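You operate a simulated robot arm through the tools that you are given. There is no shell and no other tool.

The job below is to be done with a simulated robot arm. You get a single attempt, and the scene is never put back.

## Task
Clear the three loose tabs off the feeder stand, each to its rib.
Fine: large one on the drawer's rib, grey on the long rib, ochre on the short rib; close the drawer.

Only the result counts: the job must be done as asked and must still hold three seconds after the hand-in. Knocking over, shifting, dropping, spilling or breaking anything else fails it.

## Robot
A 6-joint arm with a two-finger gripper, fixed in place. Base frame: the origin is at the foot of the arm, x ahead of it, y to its left, z up. Lengths are in mm, angles in degrees, forces in N, time in s.
Its first joint turns from -166.0 to 166.0 degrees. Payload 2.45 kg.
The TCP is the grasp point between the finger pads, 20 mm short of the fingertips. In the tool frame z runs along the fingers and y along their closing line. Largest opening 140 mm; the body of the gripper starts 168 mm behind the TCP.
Orientation is told as [roll, pitch, yaw] about the base's x, y, z axes, in that order, counted from this pose: with the fingers straight down and closing along the base's y, the tool's x points along the base's -x, its y along +y and its z along -z.

## Interface
- The arm moves only by the tool arm_command. Its arguments are lists of equal length, an entry for each row: "offset": the shift along the base's x, y, z in mm, a list of three; "turn": the turn, a rotation vector about the base's x, y, z in degrees, a list of three; "fingers": the finger opening in mm, from 0 to 140. In form: {"offset": [[tx, ty, tz], ...], "turn": [[wx, wy, wz], ...], "fingers": [fingers, ...]}. A call has 1 to 20 rows; each row is the pose to reach, as a shift and turn from the pose commanded when the call began. Rows are played at 5 a second. More than 50 mm and 8.6 degrees between two rows, or a gripper value outside its range, and nothing of the call is played. Where a pose cannot be reached the arm comes as near as it can. A force on the tool above 40 N (or 10 N above the force at the start of the call, whichever is more), or a blocked arm, ends the call early, and 0.2 s more pass. Each finger travels about 45 mm/s and halts on what it meets, pressing with about 35 N; the grip force reading is that of the motor and also rises with nothing between the fingers. The clock runs only during rows and for 0.2 s after the last one: add rows that repeat a pose to give the fingers time. The reply holds the time, the measured pose of the TCP, the force on the tool along the base axes, the opening and the grip force, in the units named above and with some noise, with the torque about the TCP (base axes, N m) and any sound that the robot's microphone picked up.
- Cameras (640 x 400 px; columns grow to the right, rows downward): "scene" is fixed at [223, -644.9, 1477.9]; the picture's right is [0.74, -0.67, 0.00], its down [-0.35, -0.38, -0.85] and it looks along [0.57, 0.63, -0.52] (base axes); focal length 353 px, centre (320, 200). "wrist" rides on the gripper at [78, 11, -209] in the tool frame; the picture's right is [-0.14, 0.99, 0.00], its down [-0.92, -0.13, -0.37] and it looks along [-0.36, -0.05, 0.93] (tool axes); focal length 280 px, centre (320, 200). There is no depth. A picture from a camera that has moved, and an enlarged one, comes with that camera's place and axes in the base frame and with its lens. The place of the scene camera against the robot may be out by one fixed shift of up to 12 mm in any direction.
- get_image(camera): a new picture of that camera. The clock stands still meanwhile.
- close_up(camera, box): a new picture of the part [left, top, right, bottom] of that camera's present view, enlarged. The clock stands still meanwhile.
- sign_off(): hands the job in; it is judged then, once.

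Nothing tells you positions but the pictures and the camera data. Unless the task says otherwise, let go and move clear before handing in.

The tools are called after ">>>" as name(argument=value, ...) on one line, values as JSON. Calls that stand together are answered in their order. arm_command: Moves the arm, as the interface text tells. Its arguments: {"type":"object","properties":{"offset":{"type":"array","items":{"type":"array","items":{"type":"number"}}},"turn":{"type":"array","items":{"type":"array","items":{"type":"number"}}},"fingers":{"type":"array","items":{"type":"number"}}},"required":["offset","turn","fingers"]} The other tools are called the same way: get_image (camera) takes a picture; close_up (camera, box) takes an enlarged picture of a part of a camera's view; sign_off () hands the job in.

At the start:

```text
clock: 0.0
ee_pos: [676.6, 4.2, 1135.2]
ee_rot: [0.1, -0.1, 0.0]
contact_force: [-0.5, 0.6, -0.2]
ft_torque: [-0.01, 0.01, 0.0]
finger_gap: 140.2
gripper_force: 0.1
```

scene: 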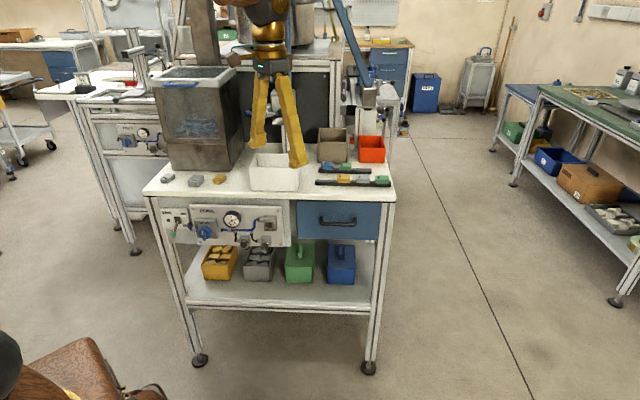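
wrist: 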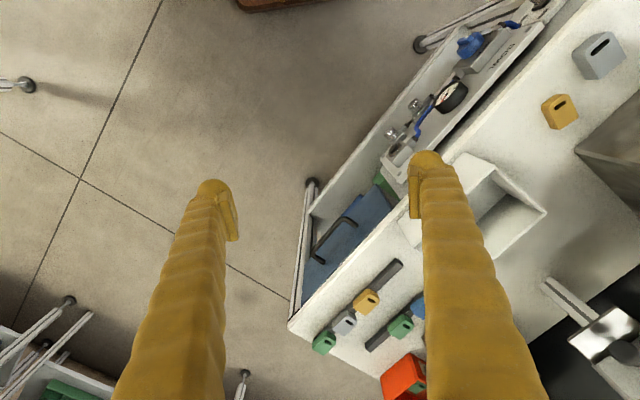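

I see a feeder stand with three loose tabs at the left front of its top, two rib strips to the right, and a drawer below. I'll look closer before moving.

>>> close_up(camera="scene", box=[140, 130, 300, 230])

>>> close_up(camera="scene", box=[270, 130, 430, 230])

>>> close_up(camera="wrist", box=[260, 200, 500, 400])

>>> close_up(camera="wrist", box=[440, 0, 640, 160])

>>> close_up(camera="scene", box=[150, 180, 400, 290])

```text
4.00 times, centred on (220, 180) of scene
camera zoom: at [223.0, -644.9, 1477.9], right [0.74, -0.67, 0.0], down [-0.35, -0.38, -0.85], along [0.57, 0.63, -0.52], focal length 1411 px, centre (720, 280)
```

zoom: 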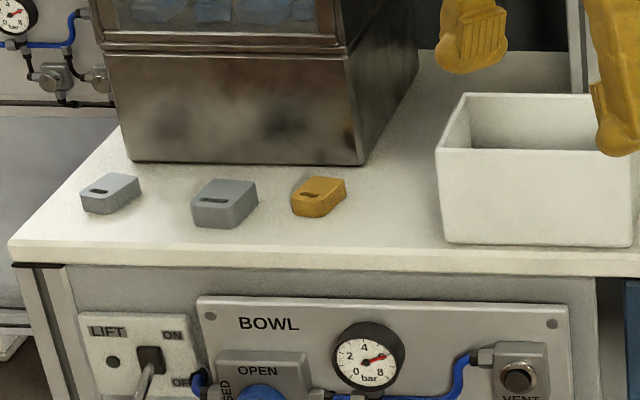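

```text
4.00 times, centred on (350, 180) of scene
camera zoom: at [223.0, -644.9, 1477.9], right [0.74, -0.67, 0.0], down [-0.35, -0.38, -0.85], along [0.57, 0.63, -0.52], focal length 1411 px, centre (200, 280)
```

zoom: 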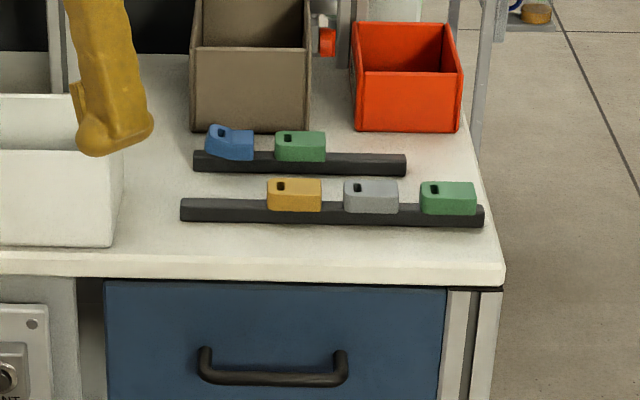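

```text
2.00 times, centred on (380, 300) of wrist
camera zoom: at [597.8, 14.8, 1344.0], right [0.14, 0.99, 0.0], down [0.92, -0.13, 0.37], along [0.37, -0.05, -0.93], focal length 561 px, centre (200, 0)
```

zoom: 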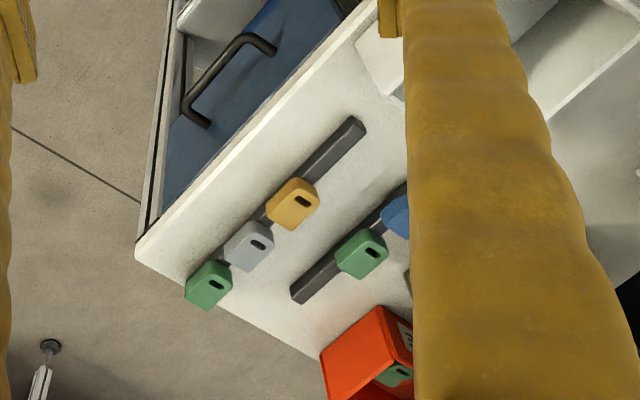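

```text
2.50 times, centred on (540, 80) of wrist
camera zoom: at [597.8, 14.8, 1344.0], right [0.14, 0.99, 0.0], down [0.92, -0.13, 0.37], along [0.37, -0.05, -0.93], focal length 701 px, centre (-230, 500)
```

zoom: 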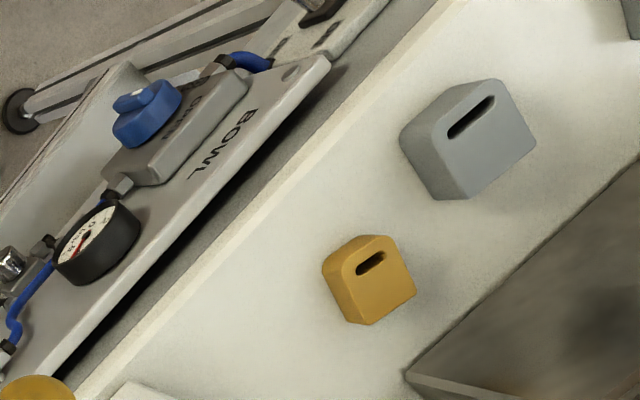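

```text
2.56 times, centred on (275, 235) of scene
camera zoom: at [223.0, -644.9, 1477.9], right [0.74, -0.67, 0.0], down [-0.35, -0.38, -0.85], along [0.57, 0.63, -0.52], focal length 903 px, centre (435, 110)
```

zoom: 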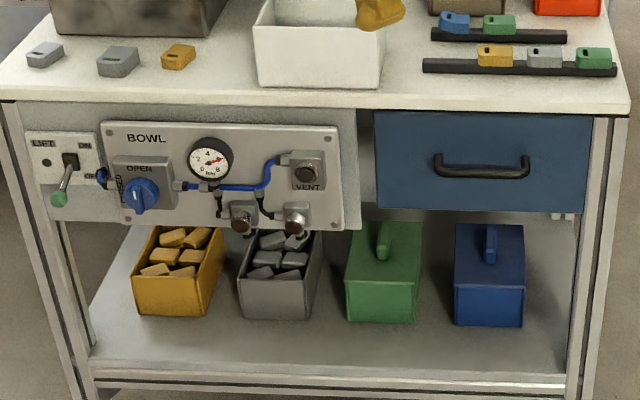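

The stand's front edge runs diagonally, at about 45° to my base axes. The three loose tabs (light grey, large dark grey, ochre) are near x 550–680, y 370–500, with the top at z≈895. I'll turn the tool to match the stand and move the wrist camera over the tabs.

>>> arm_command(offset=[[-11, 37, 0], [-22, 75, -7], [-34, 112, -15], [-45, 150, -22], [-56, 187, -30], [-68, 224, -40], [-79, 262, -50], [-90, 299, -60], [-102, 337, -70], [-113, 374, -75]], turn=[[0, 0, 4.4], [0, 0, 8.8], [0, 0, 13.2], [0, 0, 17.6], [0, 0, 22], [0, 0, 26.4], [0, 0, 30.8], [0, 0, 35.2], [0, 0, 39.6], [0, 0, 44]], fingers=[140, 140, 140, 140, 140, 140, 140, 140, 140, 140])

>>> get_image(camera="wrist")

>>> get_image(camera="scene")

```text
clock: 2.2
ee_pos: [564.8, 378.3, 1058.9]
ee_rot: [0.0, -0.1, 44.1]
contact_force: [-0.6, -0.1, 0.2]
ft_torque: [-0.01, -0.01, 0.0]
finger_gap: 140.0
gripper_force: 0.1
```

```text
taken
camera wrist: at [501.3, 330.7, 1268.2], right [-0.59, 0.81, 0.0], down [0.75, 0.55, 0.37], along [0.3, 0.22, -0.93], focal length 280 px, centre (320, 200)
```

wrist: 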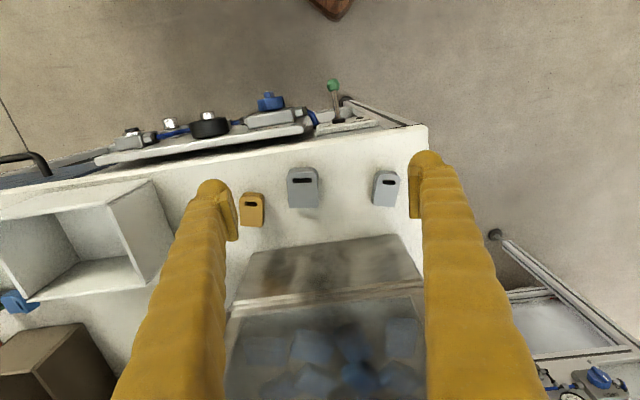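

```text
taken
```

scene: 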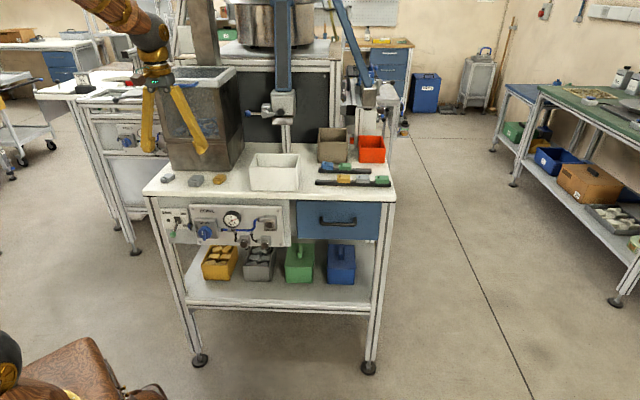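

The view shows all three tabs, with the hopper behind them. I'll enlarge it for shape, orientation and position.

>>> close_up(camera="wrist", box=[230, 150, 430, 250])

>>> close_up(camera="scene", box=[155, 165, 235, 195])

>>> close_up(camera="scene", box=[310, 155, 400, 195])

>>> close_up(camera="scene", box=[280, 185, 400, 250])

```text
3.20 times, centred on (330, 200) of wrist
camera zoom: at [501.3, 330.7, 1268.2], right [-0.59, 0.81, 0.0], down [0.75, 0.55, 0.37], along [0.3, 0.22, -0.93], focal length 897 px, centre (288, 200)
```

zoom: 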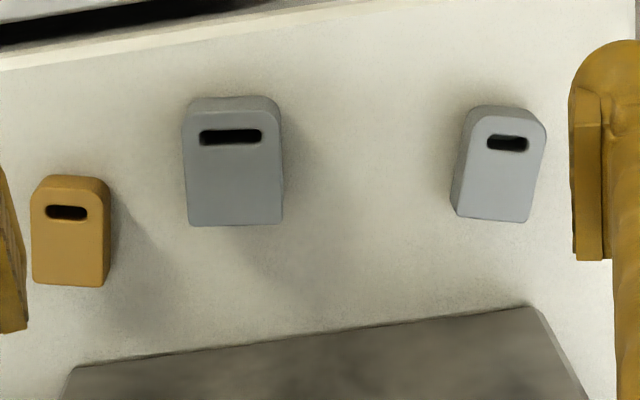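

```text
8.00 times, centred on (195, 180) of scene
camera zoom: at [223.0, -644.9, 1477.9], right [0.74, -0.67, 0.0], down [-0.35, -0.38, -0.85], along [0.57, 0.63, -0.52], focal length 2823 px, centre (1320, 360)
```

zoom: 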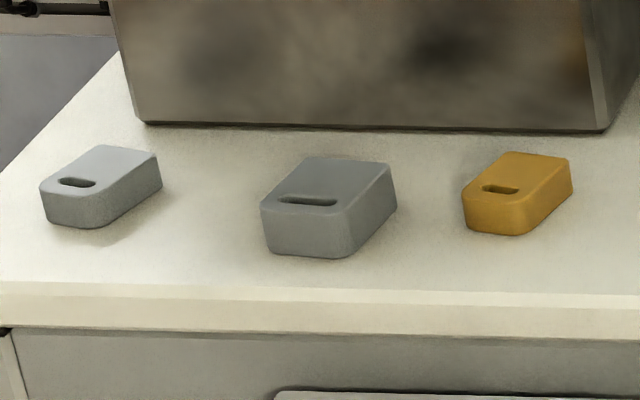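

```text
7.11 times, centred on (355, 175) of scene
camera zoom: at [223.0, -644.9, 1477.9], right [0.74, -0.67, 0.0], down [-0.35, -0.38, -0.85], along [0.57, 0.63, -0.52], focal length 2509 px, centre (71, 378)
```

zoom: 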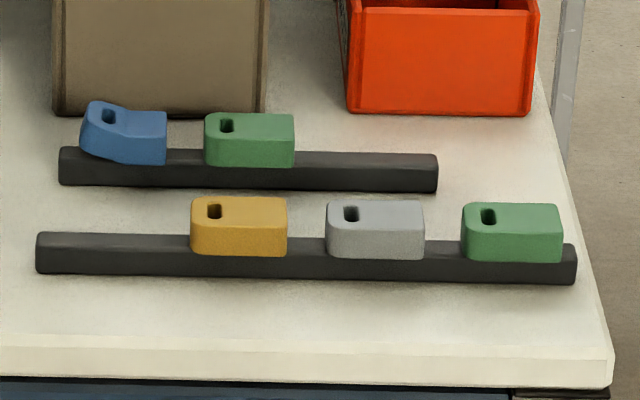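

```text
5.33 times, centred on (340, 218) of scene
camera zoom: at [223.0, -644.9, 1477.9], right [0.74, -0.67, 0.0], down [-0.35, -0.38, -0.85], along [0.57, 0.63, -0.52], focal length 1882 px, centre (213, 107)
```

zoom: 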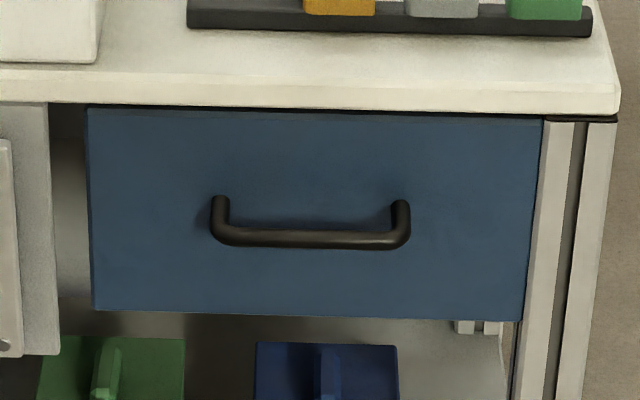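

The loose tabs lie with their slot ends toward the front edge. The tabs already on the ribs lie lengthwise along the rib with their slot ends to the left. Next I'll move the wrist camera over the ribs and the drawer.

>>> arm_command(offset=[[31, -36, 0], [62, -73, 0], [94, -109, 0], [125, -146, 0], [156, -182, 0], [187, -218, 0], [218, -255, 0], [250, -291, 0], [281, -328, 0], [312, -364, 0], [312, -364, 0]], turn=[[0, 0, 0], [0, 0, 0], [0, 0, 0], [0, 0, 0], [0, 0, 0], [0, 0, 0], [0, 0, 0], [0, 0, 0], [0, 0, 0], [0, 0, 0], [0, 0, 0]], fingers=[140, 140, 140, 140, 140, 140, 140, 140, 140, 140, 140])

>>> get_image(camera="wrist")

>>> close_up(camera="wrist", box=[200, 100, 440, 250])

```text
clock: 4.6
ee_pos: [875.8, 14.4, 1058.9]
ee_rot: [0.0, -0.1, 44.1]
contact_force: [-0.2, 0.3, 0.8]
ft_torque: [0.03, 0.0, 0.01]
finger_gap: 140.1
gripper_force: 0.2
```

```text
taken
camera wrist: at [812.1, -32.9, 1268.1], right [-0.59, 0.81, 0.0], down [0.75, 0.55, 0.37], along [0.3, 0.22, -0.93], focal length 280 px, centre (320, 200)
```

wrist: 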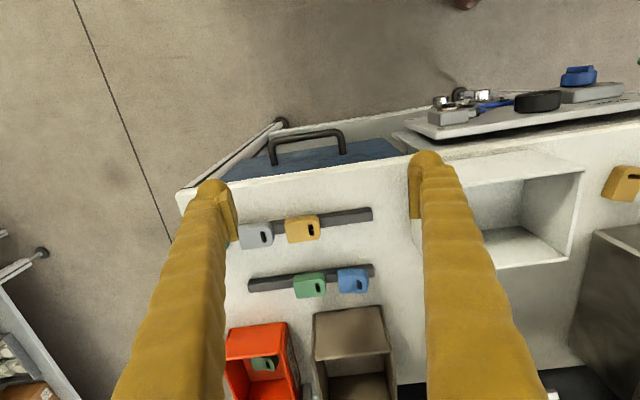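

```text
2.67 times, centred on (320, 175) of wrist
camera zoom: at [812.1, -32.9, 1268.1], right [-0.59, 0.81, 0.0], down [0.75, 0.55, 0.37], along [0.3, 0.22, -0.93], focal length 748 px, centre (320, 267)
```

zoom: 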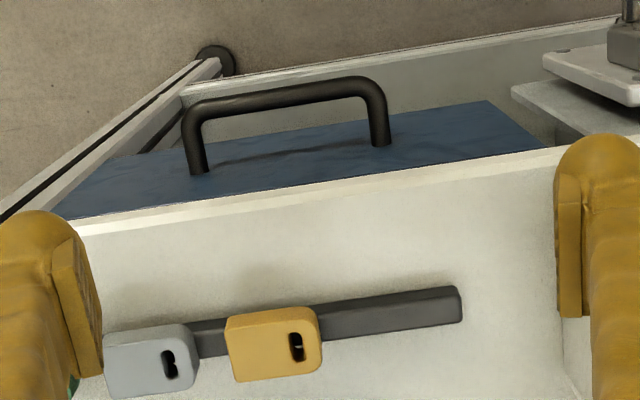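

>>> close_up(camera="wrist", box=[230, 195, 390, 305])

>>> close_up(camera="wrist", box=[280, 205, 330, 250])

>>> close_up(camera="wrist", box=[280, 255, 380, 305])

```text
3.64 times, centred on (310, 250) of wrist
camera zoom: at [812.1, -32.9, 1268.1], right [-0.59, 0.81, 0.0], down [0.75, 0.55, 0.37], along [0.3, 0.22, -0.93], focal length 1020 px, centre (356, 18)
```

zoom: 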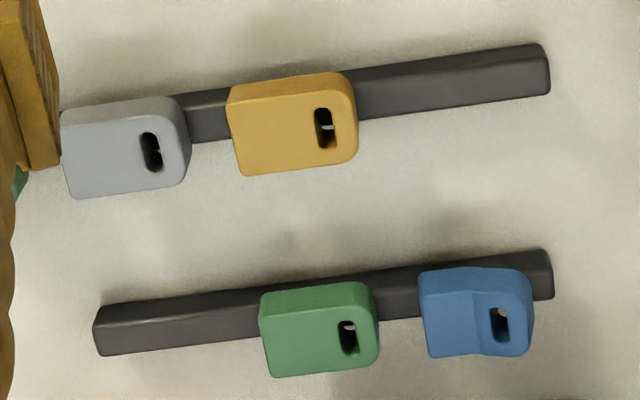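

```text
8.89 times, centred on (305, 228) of wrist
camera zoom: at [812.1, -32.9, 1268.1], right [-0.59, 0.81, 0.0], down [0.75, 0.55, 0.37], along [0.3, 0.22, -0.93], focal length 2492 px, centre (453, -44)
```

zoom: 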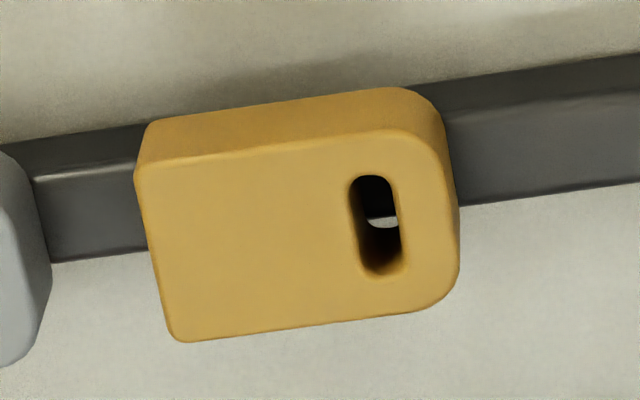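

```text
6.40 times, centred on (330, 280) of wrist
camera zoom: at [812.1, -32.9, 1268.1], right [-0.59, 0.81, 0.0], down [0.75, 0.55, 0.37], along [0.3, 0.22, -0.93], focal length 1794 px, centre (256, -312)
```

zoom: 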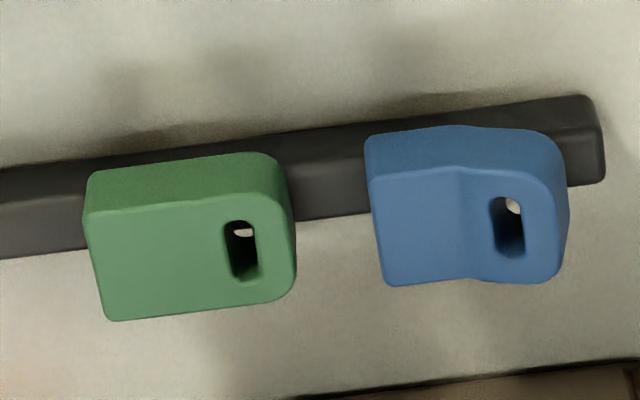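

The rib tabs rest flat on top of the ribs, slot end to the left. Free spots remain at the left end of the long rib and the right end of the short rib. The drawer handle looks to be at about x 878, y −11, z 812. I'll back off and turn the tool so the fingers close across the handle bar.

>>> arm_command(offset=[[-10, -10, 0], [-20, -20, 0], [-30, -29, 0], [-40, -39, 0], [-50, -48, 0], [-60, -58, 0], [-70, -68, 0], [-80, -77, 0], [-85, -83, 0], [-85, -83, 0], [-85, -83, 0], [-85, -83, 0]], turn=[[0, 0, -7.5], [0, 0, -15], [0, 0, -22.5], [0, 0, -30], [0, 0, -37.5], [0, 0, -45], [0, 0, -52.5], [0, 0, -60], [0, 0, -67.5], [0, 0, -75], [0, 0, -82.5], [0, 0, -90]], fingers=[100, 80, 60, 40, 40, 40, 40, 40, 40, 40, 40, 40])

>>> get_image(camera="wrist")

>>> get_image(camera="scene")

```text
clock: 7.2
ee_pos: [789.3, -67.5, 1060.9]
ee_rot: [0.0, -0.1, -46.1]
contact_force: [0.3, -0.2, 0.2]
ft_torque: [0.0, 0.0, 0.01]
finger_gap: 39.9
gripper_force: 0.0
```

```text
taken
camera wrist: at [743.6, -5.3, 1269.4], right [0.81, 0.59, 0.0], down [0.55, -0.75, 0.37], along [0.22, -0.3, -0.93], focal length 280 px, centre (320, 200)
```

wrist: 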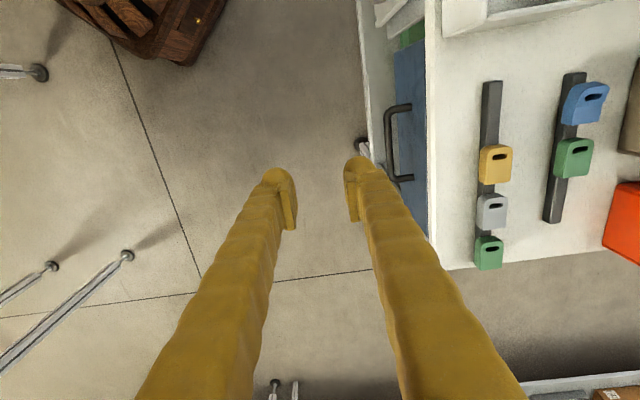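

```text
taken
```

scene: 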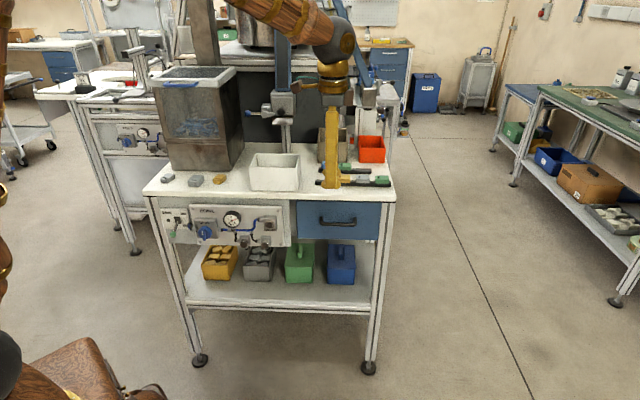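

>>> close_up(camera="wrist", box=[350, 60, 510, 270])

>>> close_up(camera="wrist", box=[460, 60, 640, 270])

```text
1.90 times, centred on (430, 165) of wrist
camera zoom: at [743.6, -5.3, 1269.4], right [0.81, 0.59, 0.0], down [0.55, -0.75, 0.37], along [0.22, -0.3, -0.93], focal length 534 px, centre (110, 267)
```

zoom: 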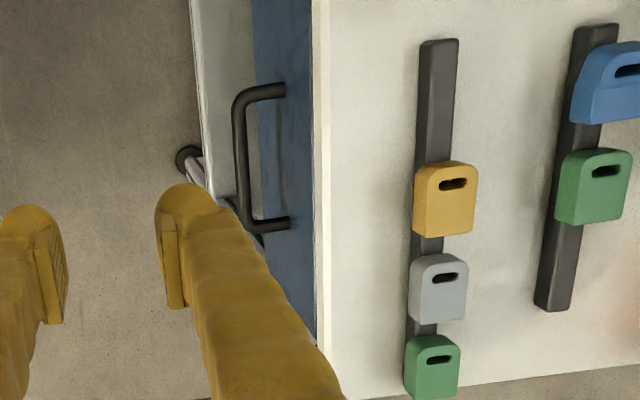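

```text
1.90 times, centred on (550, 165) of wrist
camera zoom: at [743.6, -5.3, 1269.4], right [0.81, 0.59, 0.0], down [0.55, -0.75, 0.37], along [0.22, -0.3, -0.93], focal length 534 px, centre (-118, 267)
```

zoom: 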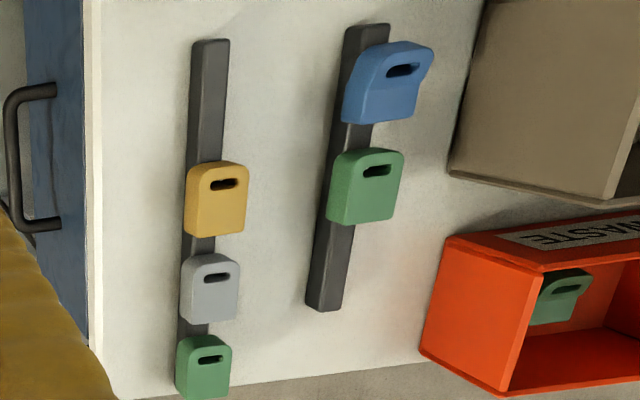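

The handle bar shows clearly, and it stands about 38 mm off the drawer front. The table edge is roughly flush with that front, so I'll tilt the tool 35° and stop short of the handle for another look.

>>> arm_command(offset=[[5, 0, -15], [11, 1, -40], [18, 1, -70], [24, 2, -100], [31, 2, -126], [31, 2, -126]], turn=[[4.87, -5.03, 0], [9.74, -10.05, 0], [14.6, -15.1, 0], [19.5, -20.1, 0], [24.36, -25.13, 0], [24.36, -25.13, 0]], fingers=[40, 40, 40, 40, 40, 40])

>>> get_image(camera="wrist")

>>> close_up(camera="scene", box=[280, 150, 420, 250])

```text
clock: 8.6
ee_pos: [819.4, -66.4, 933.6]
ee_rot: [35.1, 0.1, -46.0]
contact_force: [0.4, 0.5, 0.1]
ft_torque: [-0.01, -0.01, -0.02]
finger_gap: 40.0
gripper_force: 0.1
```

```text
taken
camera wrist: at [685.9, -87.4, 1112.5], right [0.68, 0.46, 0.57], down [0.41, -0.88, 0.23], along [0.61, 0.08, -0.79], focal length 280 px, centre (320, 200)
```

wrist: 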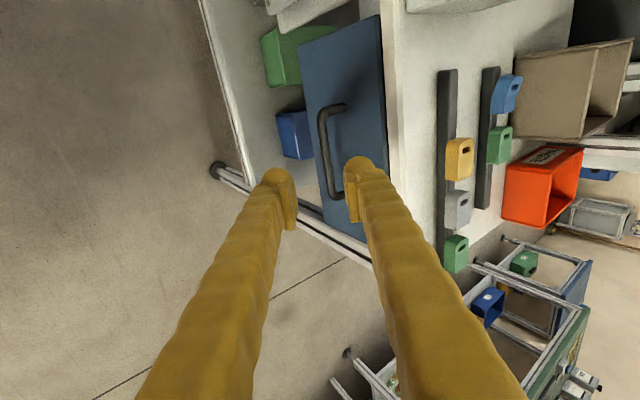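

```text
4.00 times, centred on (350, 200) of scene
camera zoom: at [223.0, -644.9, 1477.9], right [0.74, -0.67, 0.0], down [-0.35, -0.38, -0.85], along [0.57, 0.63, -0.52], focal length 1411 px, centre (200, 200)
```

zoom: 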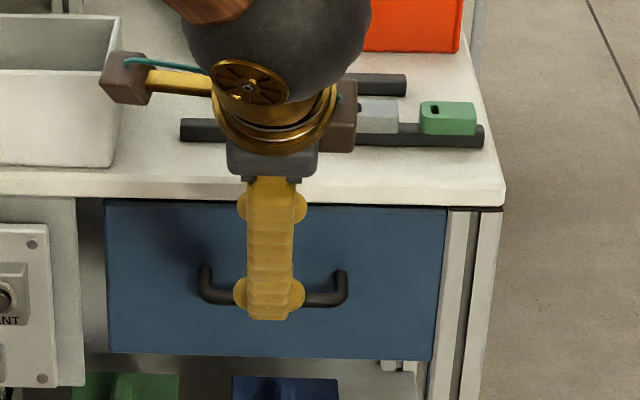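

>>> close_up(camera="wrist", box=[270, 60, 430, 220])

```text
2.50 times, centred on (350, 140) of wrist
camera zoom: at [685.9, -87.4, 1112.5], right [0.68, 0.46, 0.57], down [0.41, -0.88, 0.23], along [0.61, 0.08, -0.79], focal length 701 px, centre (245, 350)
```

zoom: 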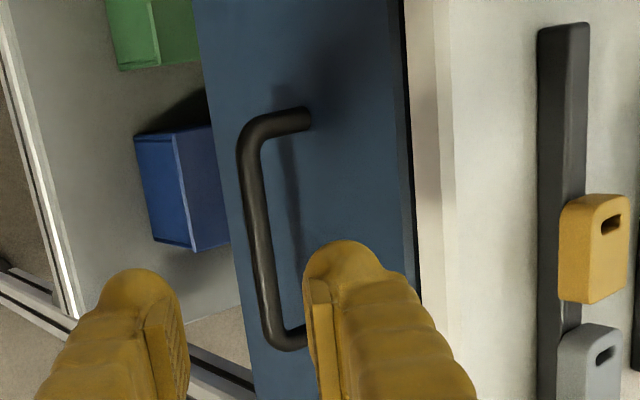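

Two views put the bar at about s 612, d 626, z 829 in stand coordinates. I'll move in along the tool axis with a narrowed opening, stop just short, and check.

>>> arm_command(offset=[[2, 10, -5], [12, 20, -25], [27, 34, -50], [41, 48, -75], [41, 48, -75]], turn=[[0, 0, 0], [0, 0, 0], [0, 0, 0], [0, 0, 0], [0, 0, 0]], fingers=[36, 32, 30, 30, 30])

>>> get_image(camera="wrist")

>>> close_up(camera="wrist", box=[260, 100, 400, 240])

>>> close_up(camera="scene", box=[300, 190, 380, 240])

```text
clock: 9.8
ee_pos: [859.7, -16.6, 857.8]
ee_rot: [35.0, 0.0, -46.0]
contact_force: [-0.4, -0.2, 0.7]
ft_torque: [0.02, -0.01, -0.04]
finger_gap: 30.1
gripper_force: 0.1
```

```text
taken
camera wrist: at [727.1, -37.7, 1036.0], right [0.68, 0.46, 0.57], down [0.41, -0.88, 0.23], along [0.61, 0.08, -0.79], focal length 280 px, centre (320, 200)
```

wrist: 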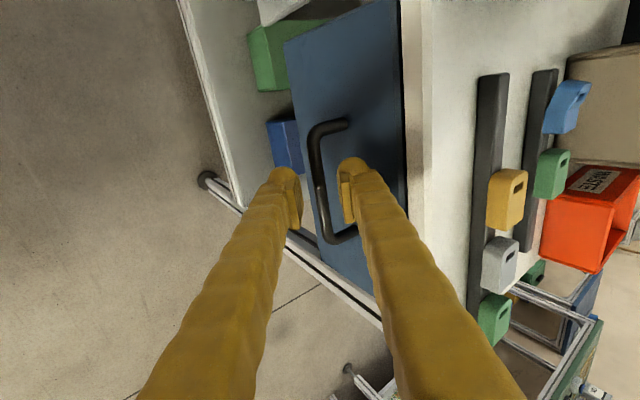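

```text
2.86 times, centred on (330, 170) of wrist
camera zoom: at [727.1, -37.7, 1036.0], right [0.68, 0.46, 0.57], down [0.41, -0.88, 0.23], along [0.61, 0.08, -0.79], focal length 801 px, centre (291, 286)
```

zoom: 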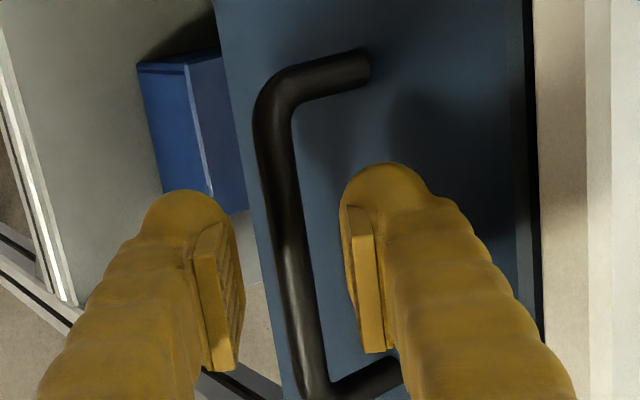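

```text
8.00 times, centred on (340, 215) of scene
camera zoom: at [223.0, -644.9, 1477.9], right [0.74, -0.67, 0.0], down [-0.35, -0.38, -0.85], along [0.57, 0.63, -0.52], focal length 2823 px, centre (160, 80)
```

zoom: 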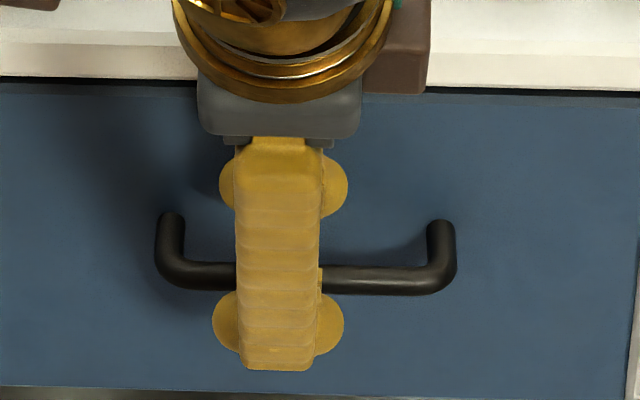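

The bar sits centred between the pads. I'll move 25 mm further in along the tool axis and close on it.

>>> arm_command(offset=[[0, 0, 0], [3, 3, -6], [7, 7, -14], [10.3, 10, -20.5], [10.3, 10, -20.5]], turn=[[0, 0, 0], [0, 0, 0], [0, 0, 0], [0, 0, 0], [0, 0, 0]], fingers=[25, 25, 25, 25, 25])

>>> close_up(camera="wrist", box=[260, 100, 400, 240])

```text
clock: 11.0
ee_pos: [871.6, -7.0, 836.5]
ee_rot: [35.0, 0.0, -46.0]
contact_force: [0.7, -0.7, -0.4]
ft_torque: [-0.01, 0.0, 0.04]
finger_gap: 25.3
gripper_force: 0.1
```

```text
2.86 times, centred on (330, 170) of wrist
camera zoom: at [737.8, -29.1, 1015.5], right [0.68, 0.46, 0.57], down [0.41, -0.88, 0.23], along [0.61, 0.08, -0.79], focal length 801 px, centre (291, 286)
```

zoom: 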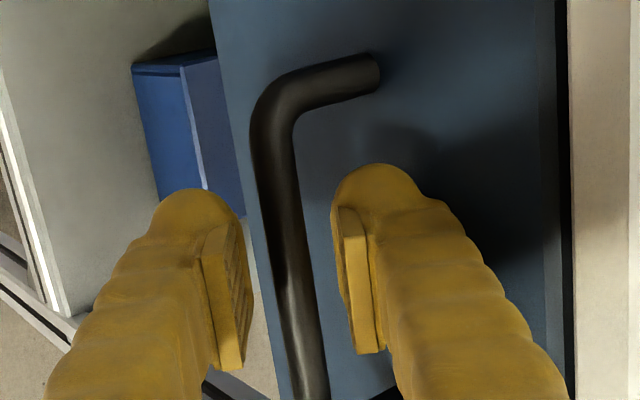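

>>> arm_command(offset=[[0, 0, 0], [0, 0, 0], [0, 0, 0], [0, 0, 0]], turn=[[0, 0, 0], [0, 0, 0], [0, 0, 0], [0, 0, 0]], fingers=[15, 8, 4, 4])

>>> close_up(camera="wrist", box=[260, 100, 400, 240])

```text
clock: 12.0
ee_pos: [870.7, -6.7, 837.5]
ee_rot: [35.0, 0.0, -46.0]
contact_force: [0.9, 0.5, 1.9]
ft_torque: [-0.33, -0.36, 0.68]
finger_gap: 10.7
gripper_force: 37.6
```

```text
2.86 times, centred on (330, 170) of wrist
camera zoom: at [737.8, -29.2, 1015.7], right [0.68, 0.46, 0.57], down [0.41, -0.88, 0.23], along [0.61, 0.08, -0.79], focal length 801 px, centre (291, 286)
```

zoom: 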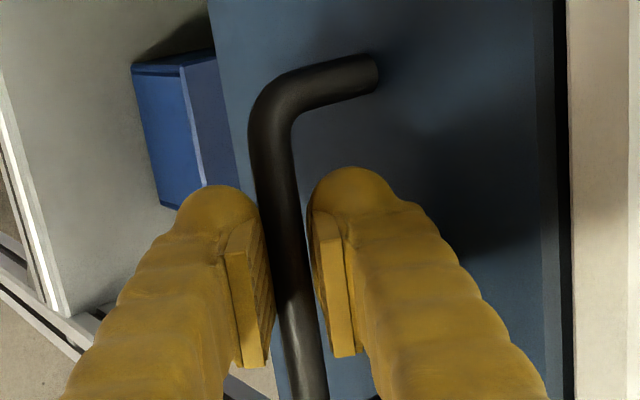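

The bar is gripped (gap 10.7 mm). Now I'll pull the drawer out a little and watch the force.

>>> arm_command(offset=[[-3.5, -3.5, 0], [-10, -10, 0], [-17, -17, 0], [-25, -25, 0], [-35, -35, 0]], turn=[[0, 0, 0], [0, 0, 0], [0, 0, 0], [0, 0, 0], [0, 0, 0]], fingers=[4, 4, 4, 4, 4])

>>> get_image(camera="scene")

```text
clock: 13.2
ee_pos: [836.3, -41.6, 839.0]
ee_rot: [35.1, -0.1, -45.9]
contact_force: [-1.5, 3.6, -11.8]
ft_torque: [-0.39, -0.29, 0.69]
finger_gap: 11.0
gripper_force: 38.2
```

```text
taken
```

scene: 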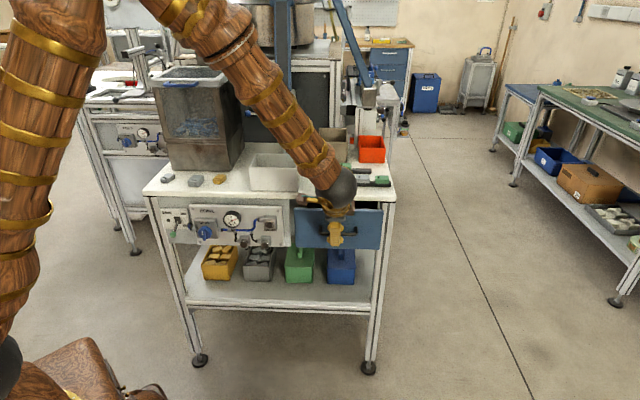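

The drawer slides out with little force, so I'll keep pulling.

>>> arm_command(offset=[[-11, -11, -1], [-25, -25, -2], [-40, -40, -2], [-55, -55, -2], [-70, -70, -2], [-85, -85, -2], [-100, -100, -2], [-115, -115, -2]], turn=[[0, 0, 0], [0, 0, 0], [0, 0, 0], [0, 0, 0], [0, 0, 0], [0, 0, 0], [0, 0, 0], [0, 0, 0]], fingers=[4, 4, 4, 4, 4, 4, 4, 4])

>>> get_image(camera="scene")

>>> get_image(camera="wrist")

```text
clock: 15.0
ee_pos: [722.2, -158.2, 837.4]
ee_rot: [35.1, 0.0, -45.9]
contact_force: [-10.0, 12.6, 26.9]
ft_torque: [-0.21, -0.48, 0.7]
finger_gap: 10.6
gripper_force: 38.2
```

```text
taken
```

scene: 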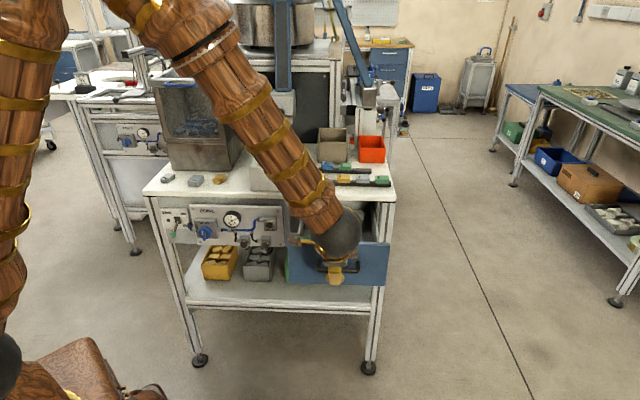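

```text
taken
camera wrist: at [588.4, -180.2, 1014.8], right [0.68, 0.46, 0.57], down [0.41, -0.88, 0.23], along [0.61, 0.08, -0.79], focal length 280 px, centre (320, 200)
```

wrist: 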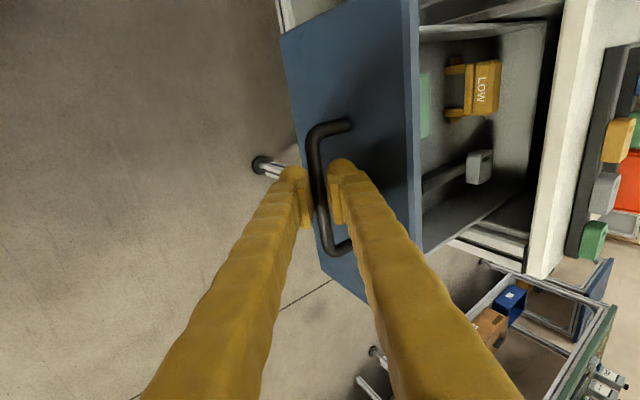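

The drawer is about 210 mm open and I can see a rib inside with a large grey tab on it. I'll release the handle, back out along the tool axis and look inside.

>>> arm_command(offset=[[0, 0, 0], [0, 0, 0], [0, 0, 0], [-4, -4, 8], [-12, -12, 25], [-26, -25, 52], [-40, -38, 80], [-53.6, -51.9, 106.5], [-53.6, -51.9, 145], [-53.6, -51.9, 190], [-53.6, -51.9, 235]], turn=[[0, 0, 0], [0, 0, 0], [0, 0, 0], [0, 0, 0], [0, 0, 0], [0, 0, 0], [0, 0, 0], [0, 0, 0], [-5, 5, 0], [-10, 10, 0], [-15, 15, 0]], fingers=[12, 20, 27, 27, 27, 27, 27, 27, 27, 27, 27])

>>> get_image(camera="scene")

>>> get_image(camera="wrist")

```text
clock: 17.4
ee_pos: [669.0, -209.8, 1073.6]
ee_rot: [13.7, -0.4, -45.9]
contact_force: [-0.1, 0.1, -0.1]
ft_torque: [0.04, 0.02, -0.02]
finger_gap: 27.0
gripper_force: 0.0
```

```text
taken
```

scene: 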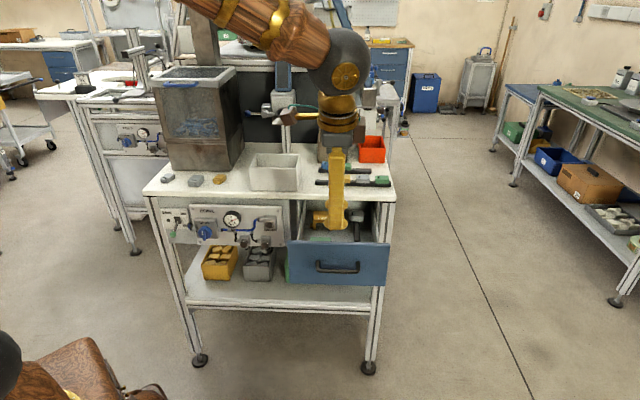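

```text
taken
camera wrist: at [585.4, -180.0, 1277.7], right [0.79, 0.57, 0.24], down [0.49, -0.81, 0.33], along [0.38, -0.15, -0.91], focal length 280 px, centre (320, 200)
```

wrist: 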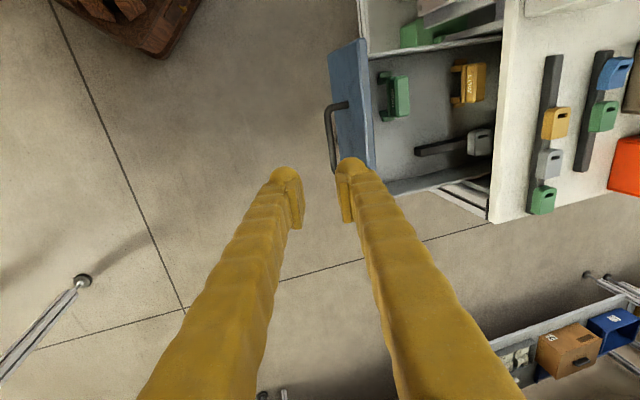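

The drawer stays open. Inside are a rib with a grey tab near its back end, plus green and ochre clamps. I'll level the tool and view the interior from above.

>>> arm_command(offset=[[13, 34, 0], [26, 68, 0], [39, 102, 0], [52, 136, 0], [66, 170, 0], [66, 170, 0]], turn=[[-1.9, 2, 0], [-3.8, 4, 0], [-5.8, 6, 0], [-7.7, 8, 0], [-9.6, 9.9, 0], [-9.6, 9.9, 0]], fingers=[60, 100, 140, 140, 140, 140])

>>> get_image(camera="wrist")

>>> close_up(camera="wrist", box=[200, 20, 440, 240])

>>> close_up(camera="scene", box=[280, 190, 400, 290])

```text
clock: 18.8
ee_pos: [734.4, -39.5, 1071.6]
ee_rot: [0.0, -0.4, -45.9]
contact_force: [-0.6, -0.1, -0.2]
ft_torque: [0.01, -0.01, 0.0]
finger_gap: 139.9
gripper_force: 0.1
```

```text
taken
camera wrist: at [688.1, 24.1, 1279.8], right [0.81, 0.59, 0.0], down [0.55, -0.75, 0.37], along [0.22, -0.3, -0.93], focal length 280 px, centre (320, 200)
```

wrist: 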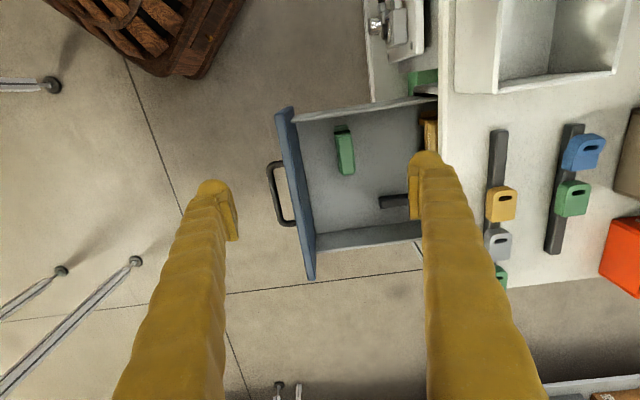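

```text
1.82 times, centred on (320, 130) of wrist
camera zoom: at [688.1, 24.1, 1279.8], right [0.81, 0.59, 0.0], down [0.55, -0.75, 0.37], along [0.22, -0.3, -0.93], focal length 510 px, centre (320, 327)
```

zoom: 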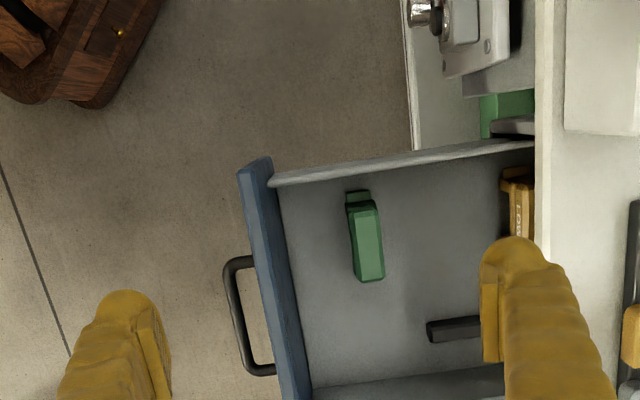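

```text
4.00 times, centred on (340, 240) of scene
camera zoom: at [223.0, -644.9, 1477.9], right [0.74, -0.67, 0.0], down [-0.35, -0.38, -0.85], along [0.57, 0.63, -0.52], focal length 1411 px, centre (240, 40)
```

zoom: 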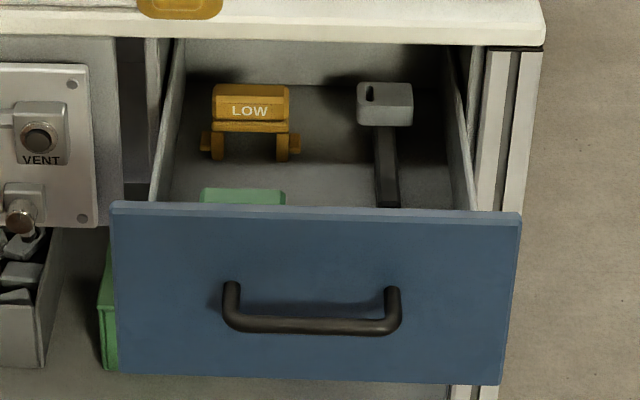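

The drawer's rib runs back under the tabletop and isn't exposed enough yet, so the drawer must come out further. I'll go back to the handle along the same path.

>>> arm_command(offset=[[-13, -34, 0], [-26, -68, 0], [-39, -102, 0], [-52, -136, 0], [-66, -170, 0], [-66, -170, -45], [-66, -170, -90], [-66, -170, -128.5], [-52.6, -157, -155.1], [-39.2, -144, -181.8], [-25.8, -131.1, -208.4], [-12.4, -118.1, -235], [-12.4, -118.1, -235]], turn=[[1.9, -2, 0], [3.8, -4, 0], [5.8, -6, 0], [7.7, -8, 0], [9.6, -9.9, 0], [14.6, -14.9, 0], [19.6, -19.9, 0], [24.6, -24.9, 0], [24.6, -24.9, 0], [24.6, -24.9, 0], [24.6, -24.9, 0], [24.6, -24.9, 0], [24.6, -24.9, 0]], fingers=[100, 60, 40, 30, 27, 27, 27, 27, 27, 27, 27, 27, 27])

>>> close_up(camera="wrist", box=[260, 100, 400, 240])

```text
clock: 21.6
ee_pos: [722.4, -156.3, 835.6]
ee_rot: [35.0, 0.0, -46.0]
contact_force: [0.0, 0.4, -0.1]
ft_torque: [-0.02, 0.05, 0.01]
finger_gap: 26.6
gripper_force: 0.0
```

```text
2.86 times, centred on (330, 170) of wrist
camera zoom: at [589.2, -178.2, 1013.5], right [0.68, 0.47, 0.57], down [0.41, -0.88, 0.23], along [0.61, 0.08, -0.79], focal length 801 px, centre (291, 286)
```

zoom: 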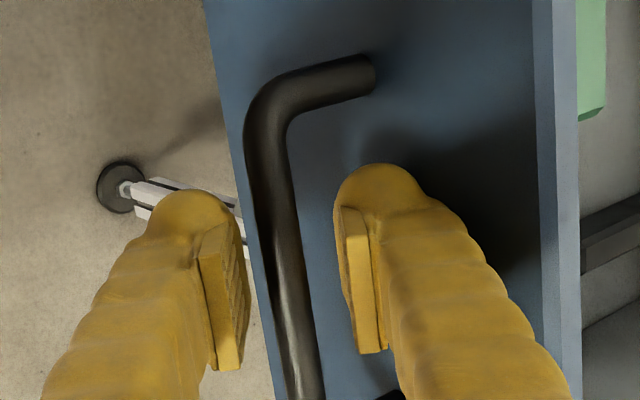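

The handle is between the pads again, so I'll close and pull further, watching for the stop.

>>> arm_command(offset=[[0, 0, 0], [0, 0, 0], [0, 0, 0], [0, 0, 0], [-7, -7, 0], [-18, -17.4, 0], [-28.7, -27.8, 0], [-39.5, -38.3, 0], [-50.3, -48.7, 0], [-61, -59.2, 0], [-71.8, -69.6, 0], [-82.6, -80, 0], [-93.3, -90.5, 0]], turn=[[0, 0, 0], [0, 0, 0], [0, 0, 0], [0, 0, 0], [0, 0, 0], [0, 0, 0], [0, 0, 0], [0, 0, 0], [0, 0, 0], [0, 0, 0], [0, 0, 0], [0, 0, 0], [0, 0, 0]], fingers=[15, 8, 4, 4, 4, 4, 4, 4, 4, 4, 4, 4, 4])

>>> get_image(camera="scene")

>>> get_image(camera="wrist")

```text
clock: 23.1
ee_pos: [701.3, -178.6, 835.7]
ee_rot: [34.9, 0.0, -46.0]
contact_force: [1.4, -0.8, -6.6]
ft_torque: [-0.46, -0.45, 0.56]
finger_gap: 10.4
gripper_force: 37.2
stopped in row 7: the force on the tool passed its limit at 42 N (the readings are from after the stop); the commanded pose is now the measured one
```

```text
taken
```

scene: 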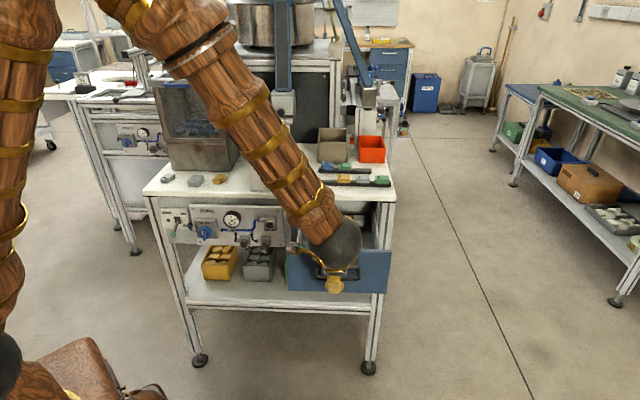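

```text
taken
camera wrist: at [568.2, -199.3, 1013.6], right [0.68, 0.47, 0.57], down [0.41, -0.88, 0.23], along [0.61, 0.08, -0.79], focal length 280 px, centre (320, 200)
```

wrist: 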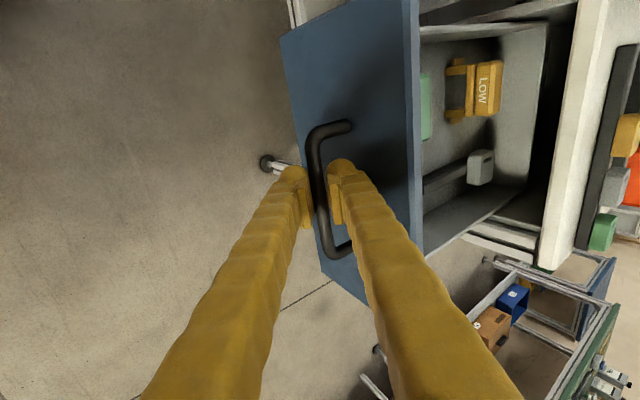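

The drawer has reached its stop at about 240 mm. I'll take a close look inside before letting go.

>>> close_up(camera="wrist", box=[390, 0, 590, 270])

>>> close_up(camera="wrist", box=[410, 130, 510, 240])

```text
1.48 times, centred on (490, 135) of wrist
camera zoom: at [568.2, -199.3, 1013.6], right [0.68, 0.47, 0.57], down [0.41, -0.88, 0.23], along [0.61, 0.08, -0.79], focal length 415 px, centre (68, 296)
```

zoom: 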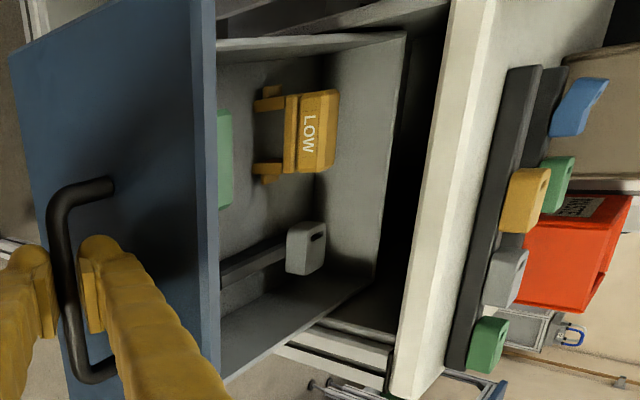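

```text
3.64 times, centred on (460, 185) of wrist
camera zoom: at [568.2, -199.3, 1013.6], right [0.68, 0.47, 0.57], down [0.41, -0.88, 0.23], along [0.61, 0.08, -0.79], focal length 1020 px, centre (-189, 254)
```

zoom: 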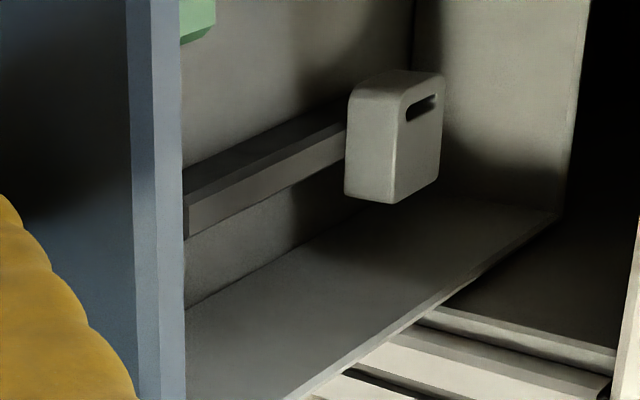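

The grey tab in the drawer lies across its rib with its slot end to the left, like all the others. I'll release the handle and back out for a top view.

>>> arm_command(offset=[[0, 0, 0], [0, 0, 0], [0, 0, 0], [-4, -4, 8], [-12, -12, 25], [-26, -25, 52], [-40, -38, 80], [-53.6, -51.9, 106.5], [-53.6, -51.9, 145], [-53.6, -51.9, 190], [-53.6, -51.9, 235]], turn=[[0, 0, 0], [0, 0, 0], [0, 0, 0], [0, 0, 0], [0, 0, 0], [0, 0, 0], [0, 0, 0], [0, 0, 0], [-5, 5, 0], [-10, 10, 0], [-15, 15, 0]], fingers=[12, 20, 27, 27, 27, 27, 27, 27, 27, 27, 27])

>>> arm_command(offset=[[10, 32, 0], [20, 64, 0], [30, 96, 0], [40, 128, 0], [50, 160, 0], [60, 192, 0], [60, 192, 0]], turn=[[-1.9, 2, 0], [-3.8, 4, 0], [-5.8, 6, 0], [-7.7, 8, 0], [-9.6, 9.9, 0], [-9.6, 9.9, 0], [-9.6, 9.9, 0]], fingers=[27, 27, 27, 27, 27, 27, 27])

>>> get_image(camera="wrist")

>>> get_image(camera="scene")

```text
clock: 25.5
ee_pos: [649.3, -231.4, 1070.5]
ee_rot: [13.6, -0.3, -46.0]
contact_force: [-0.3, -0.6, -0.5]
ft_torque: [-0.03, 0.01, 0.01]
finger_gap: 27.0
gripper_force: 0.0
```

```text
clock: 27.1
ee_pos: [708.9, -35.7, 1071.4]
ee_rot: [-0.1, -0.3, -45.8]
contact_force: [-0.7, 0.4, -0.7]
ft_torque: [0.0, 0.0, 0.01]
finger_gap: 27.1
gripper_force: 0.1
```

```text
taken
camera wrist: at [661.3, 27.3, 1280.4], right [0.81, 0.59, 0.0], down [0.55, -0.75, 0.37], along [0.22, -0.3, -0.93], focal length 280 px, centre (320, 200)
```

wrist: 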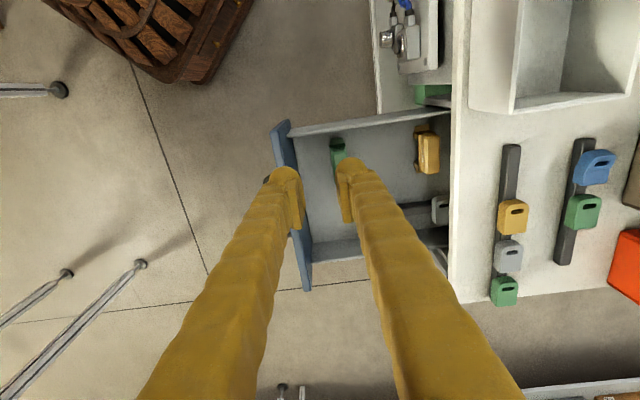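

```text
taken
```

scene: 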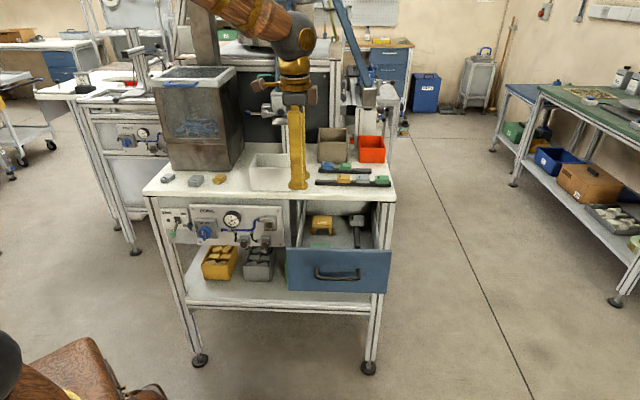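

>>> arm_command(offset=[[24, -25, 0], [49, -50, 0], [73, -75, 0], [73, -75, 0]], turn=[[0, 0, 0], [0, 0, 0], [0, 0, 0], [0, 0, 0]], fingers=[27, 27, 27, 27])

>>> get_image(camera="wrist")

>>> close_up(camera="wrist", box=[270, 40, 470, 200])

>>> close_up(camera="scene", box=[280, 195, 400, 295])

```text
clock: 28.1
ee_pos: [780.9, -111.7, 1068.6]
ee_rot: [-0.1, -0.3, -45.9]
contact_force: [0.1, -0.4, -0.4]
ft_torque: [-0.01, 0.0, 0.01]
finger_gap: 27.3
gripper_force: 0.1
```

```text
taken
camera wrist: at [734.0, -48.7, 1277.8], right [0.81, 0.59, 0.0], down [0.55, -0.75, 0.37], along [0.22, -0.3, -0.93], focal length 280 px, centre (320, 200)
```

wrist: 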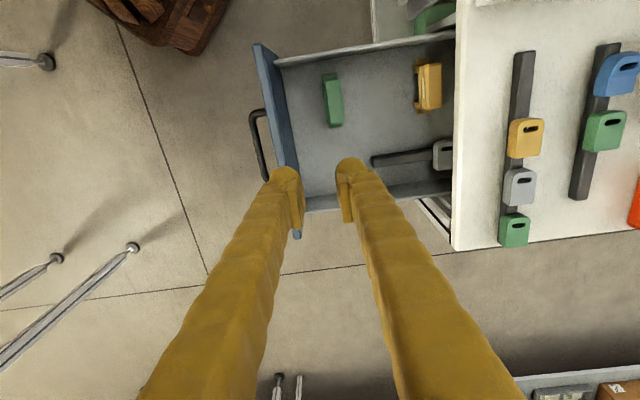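

```text
2.50 times, centred on (370, 120) of wrist
camera zoom: at [734.0, -48.7, 1277.8], right [0.81, 0.59, 0.0], down [0.55, -0.75, 0.37], along [0.22, -0.3, -0.93], focal length 701 px, centre (195, 400)
```

zoom: 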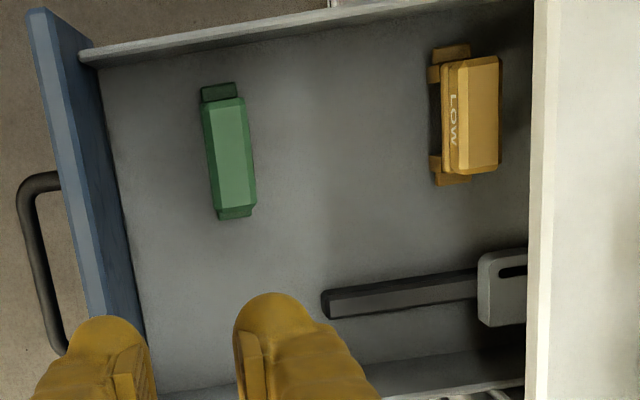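

```text
4.00 times, centred on (340, 245) of scene
camera zoom: at [223.0, -644.9, 1477.9], right [0.74, -0.67, 0.0], down [-0.35, -0.38, -0.85], along [0.57, 0.63, -0.52], focal length 1411 px, centre (240, 20)
```

zoom: 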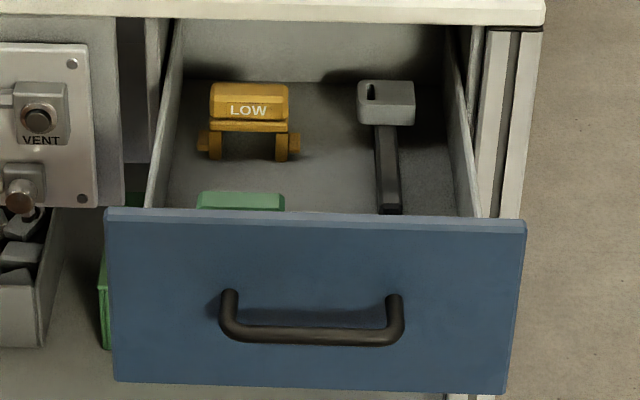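

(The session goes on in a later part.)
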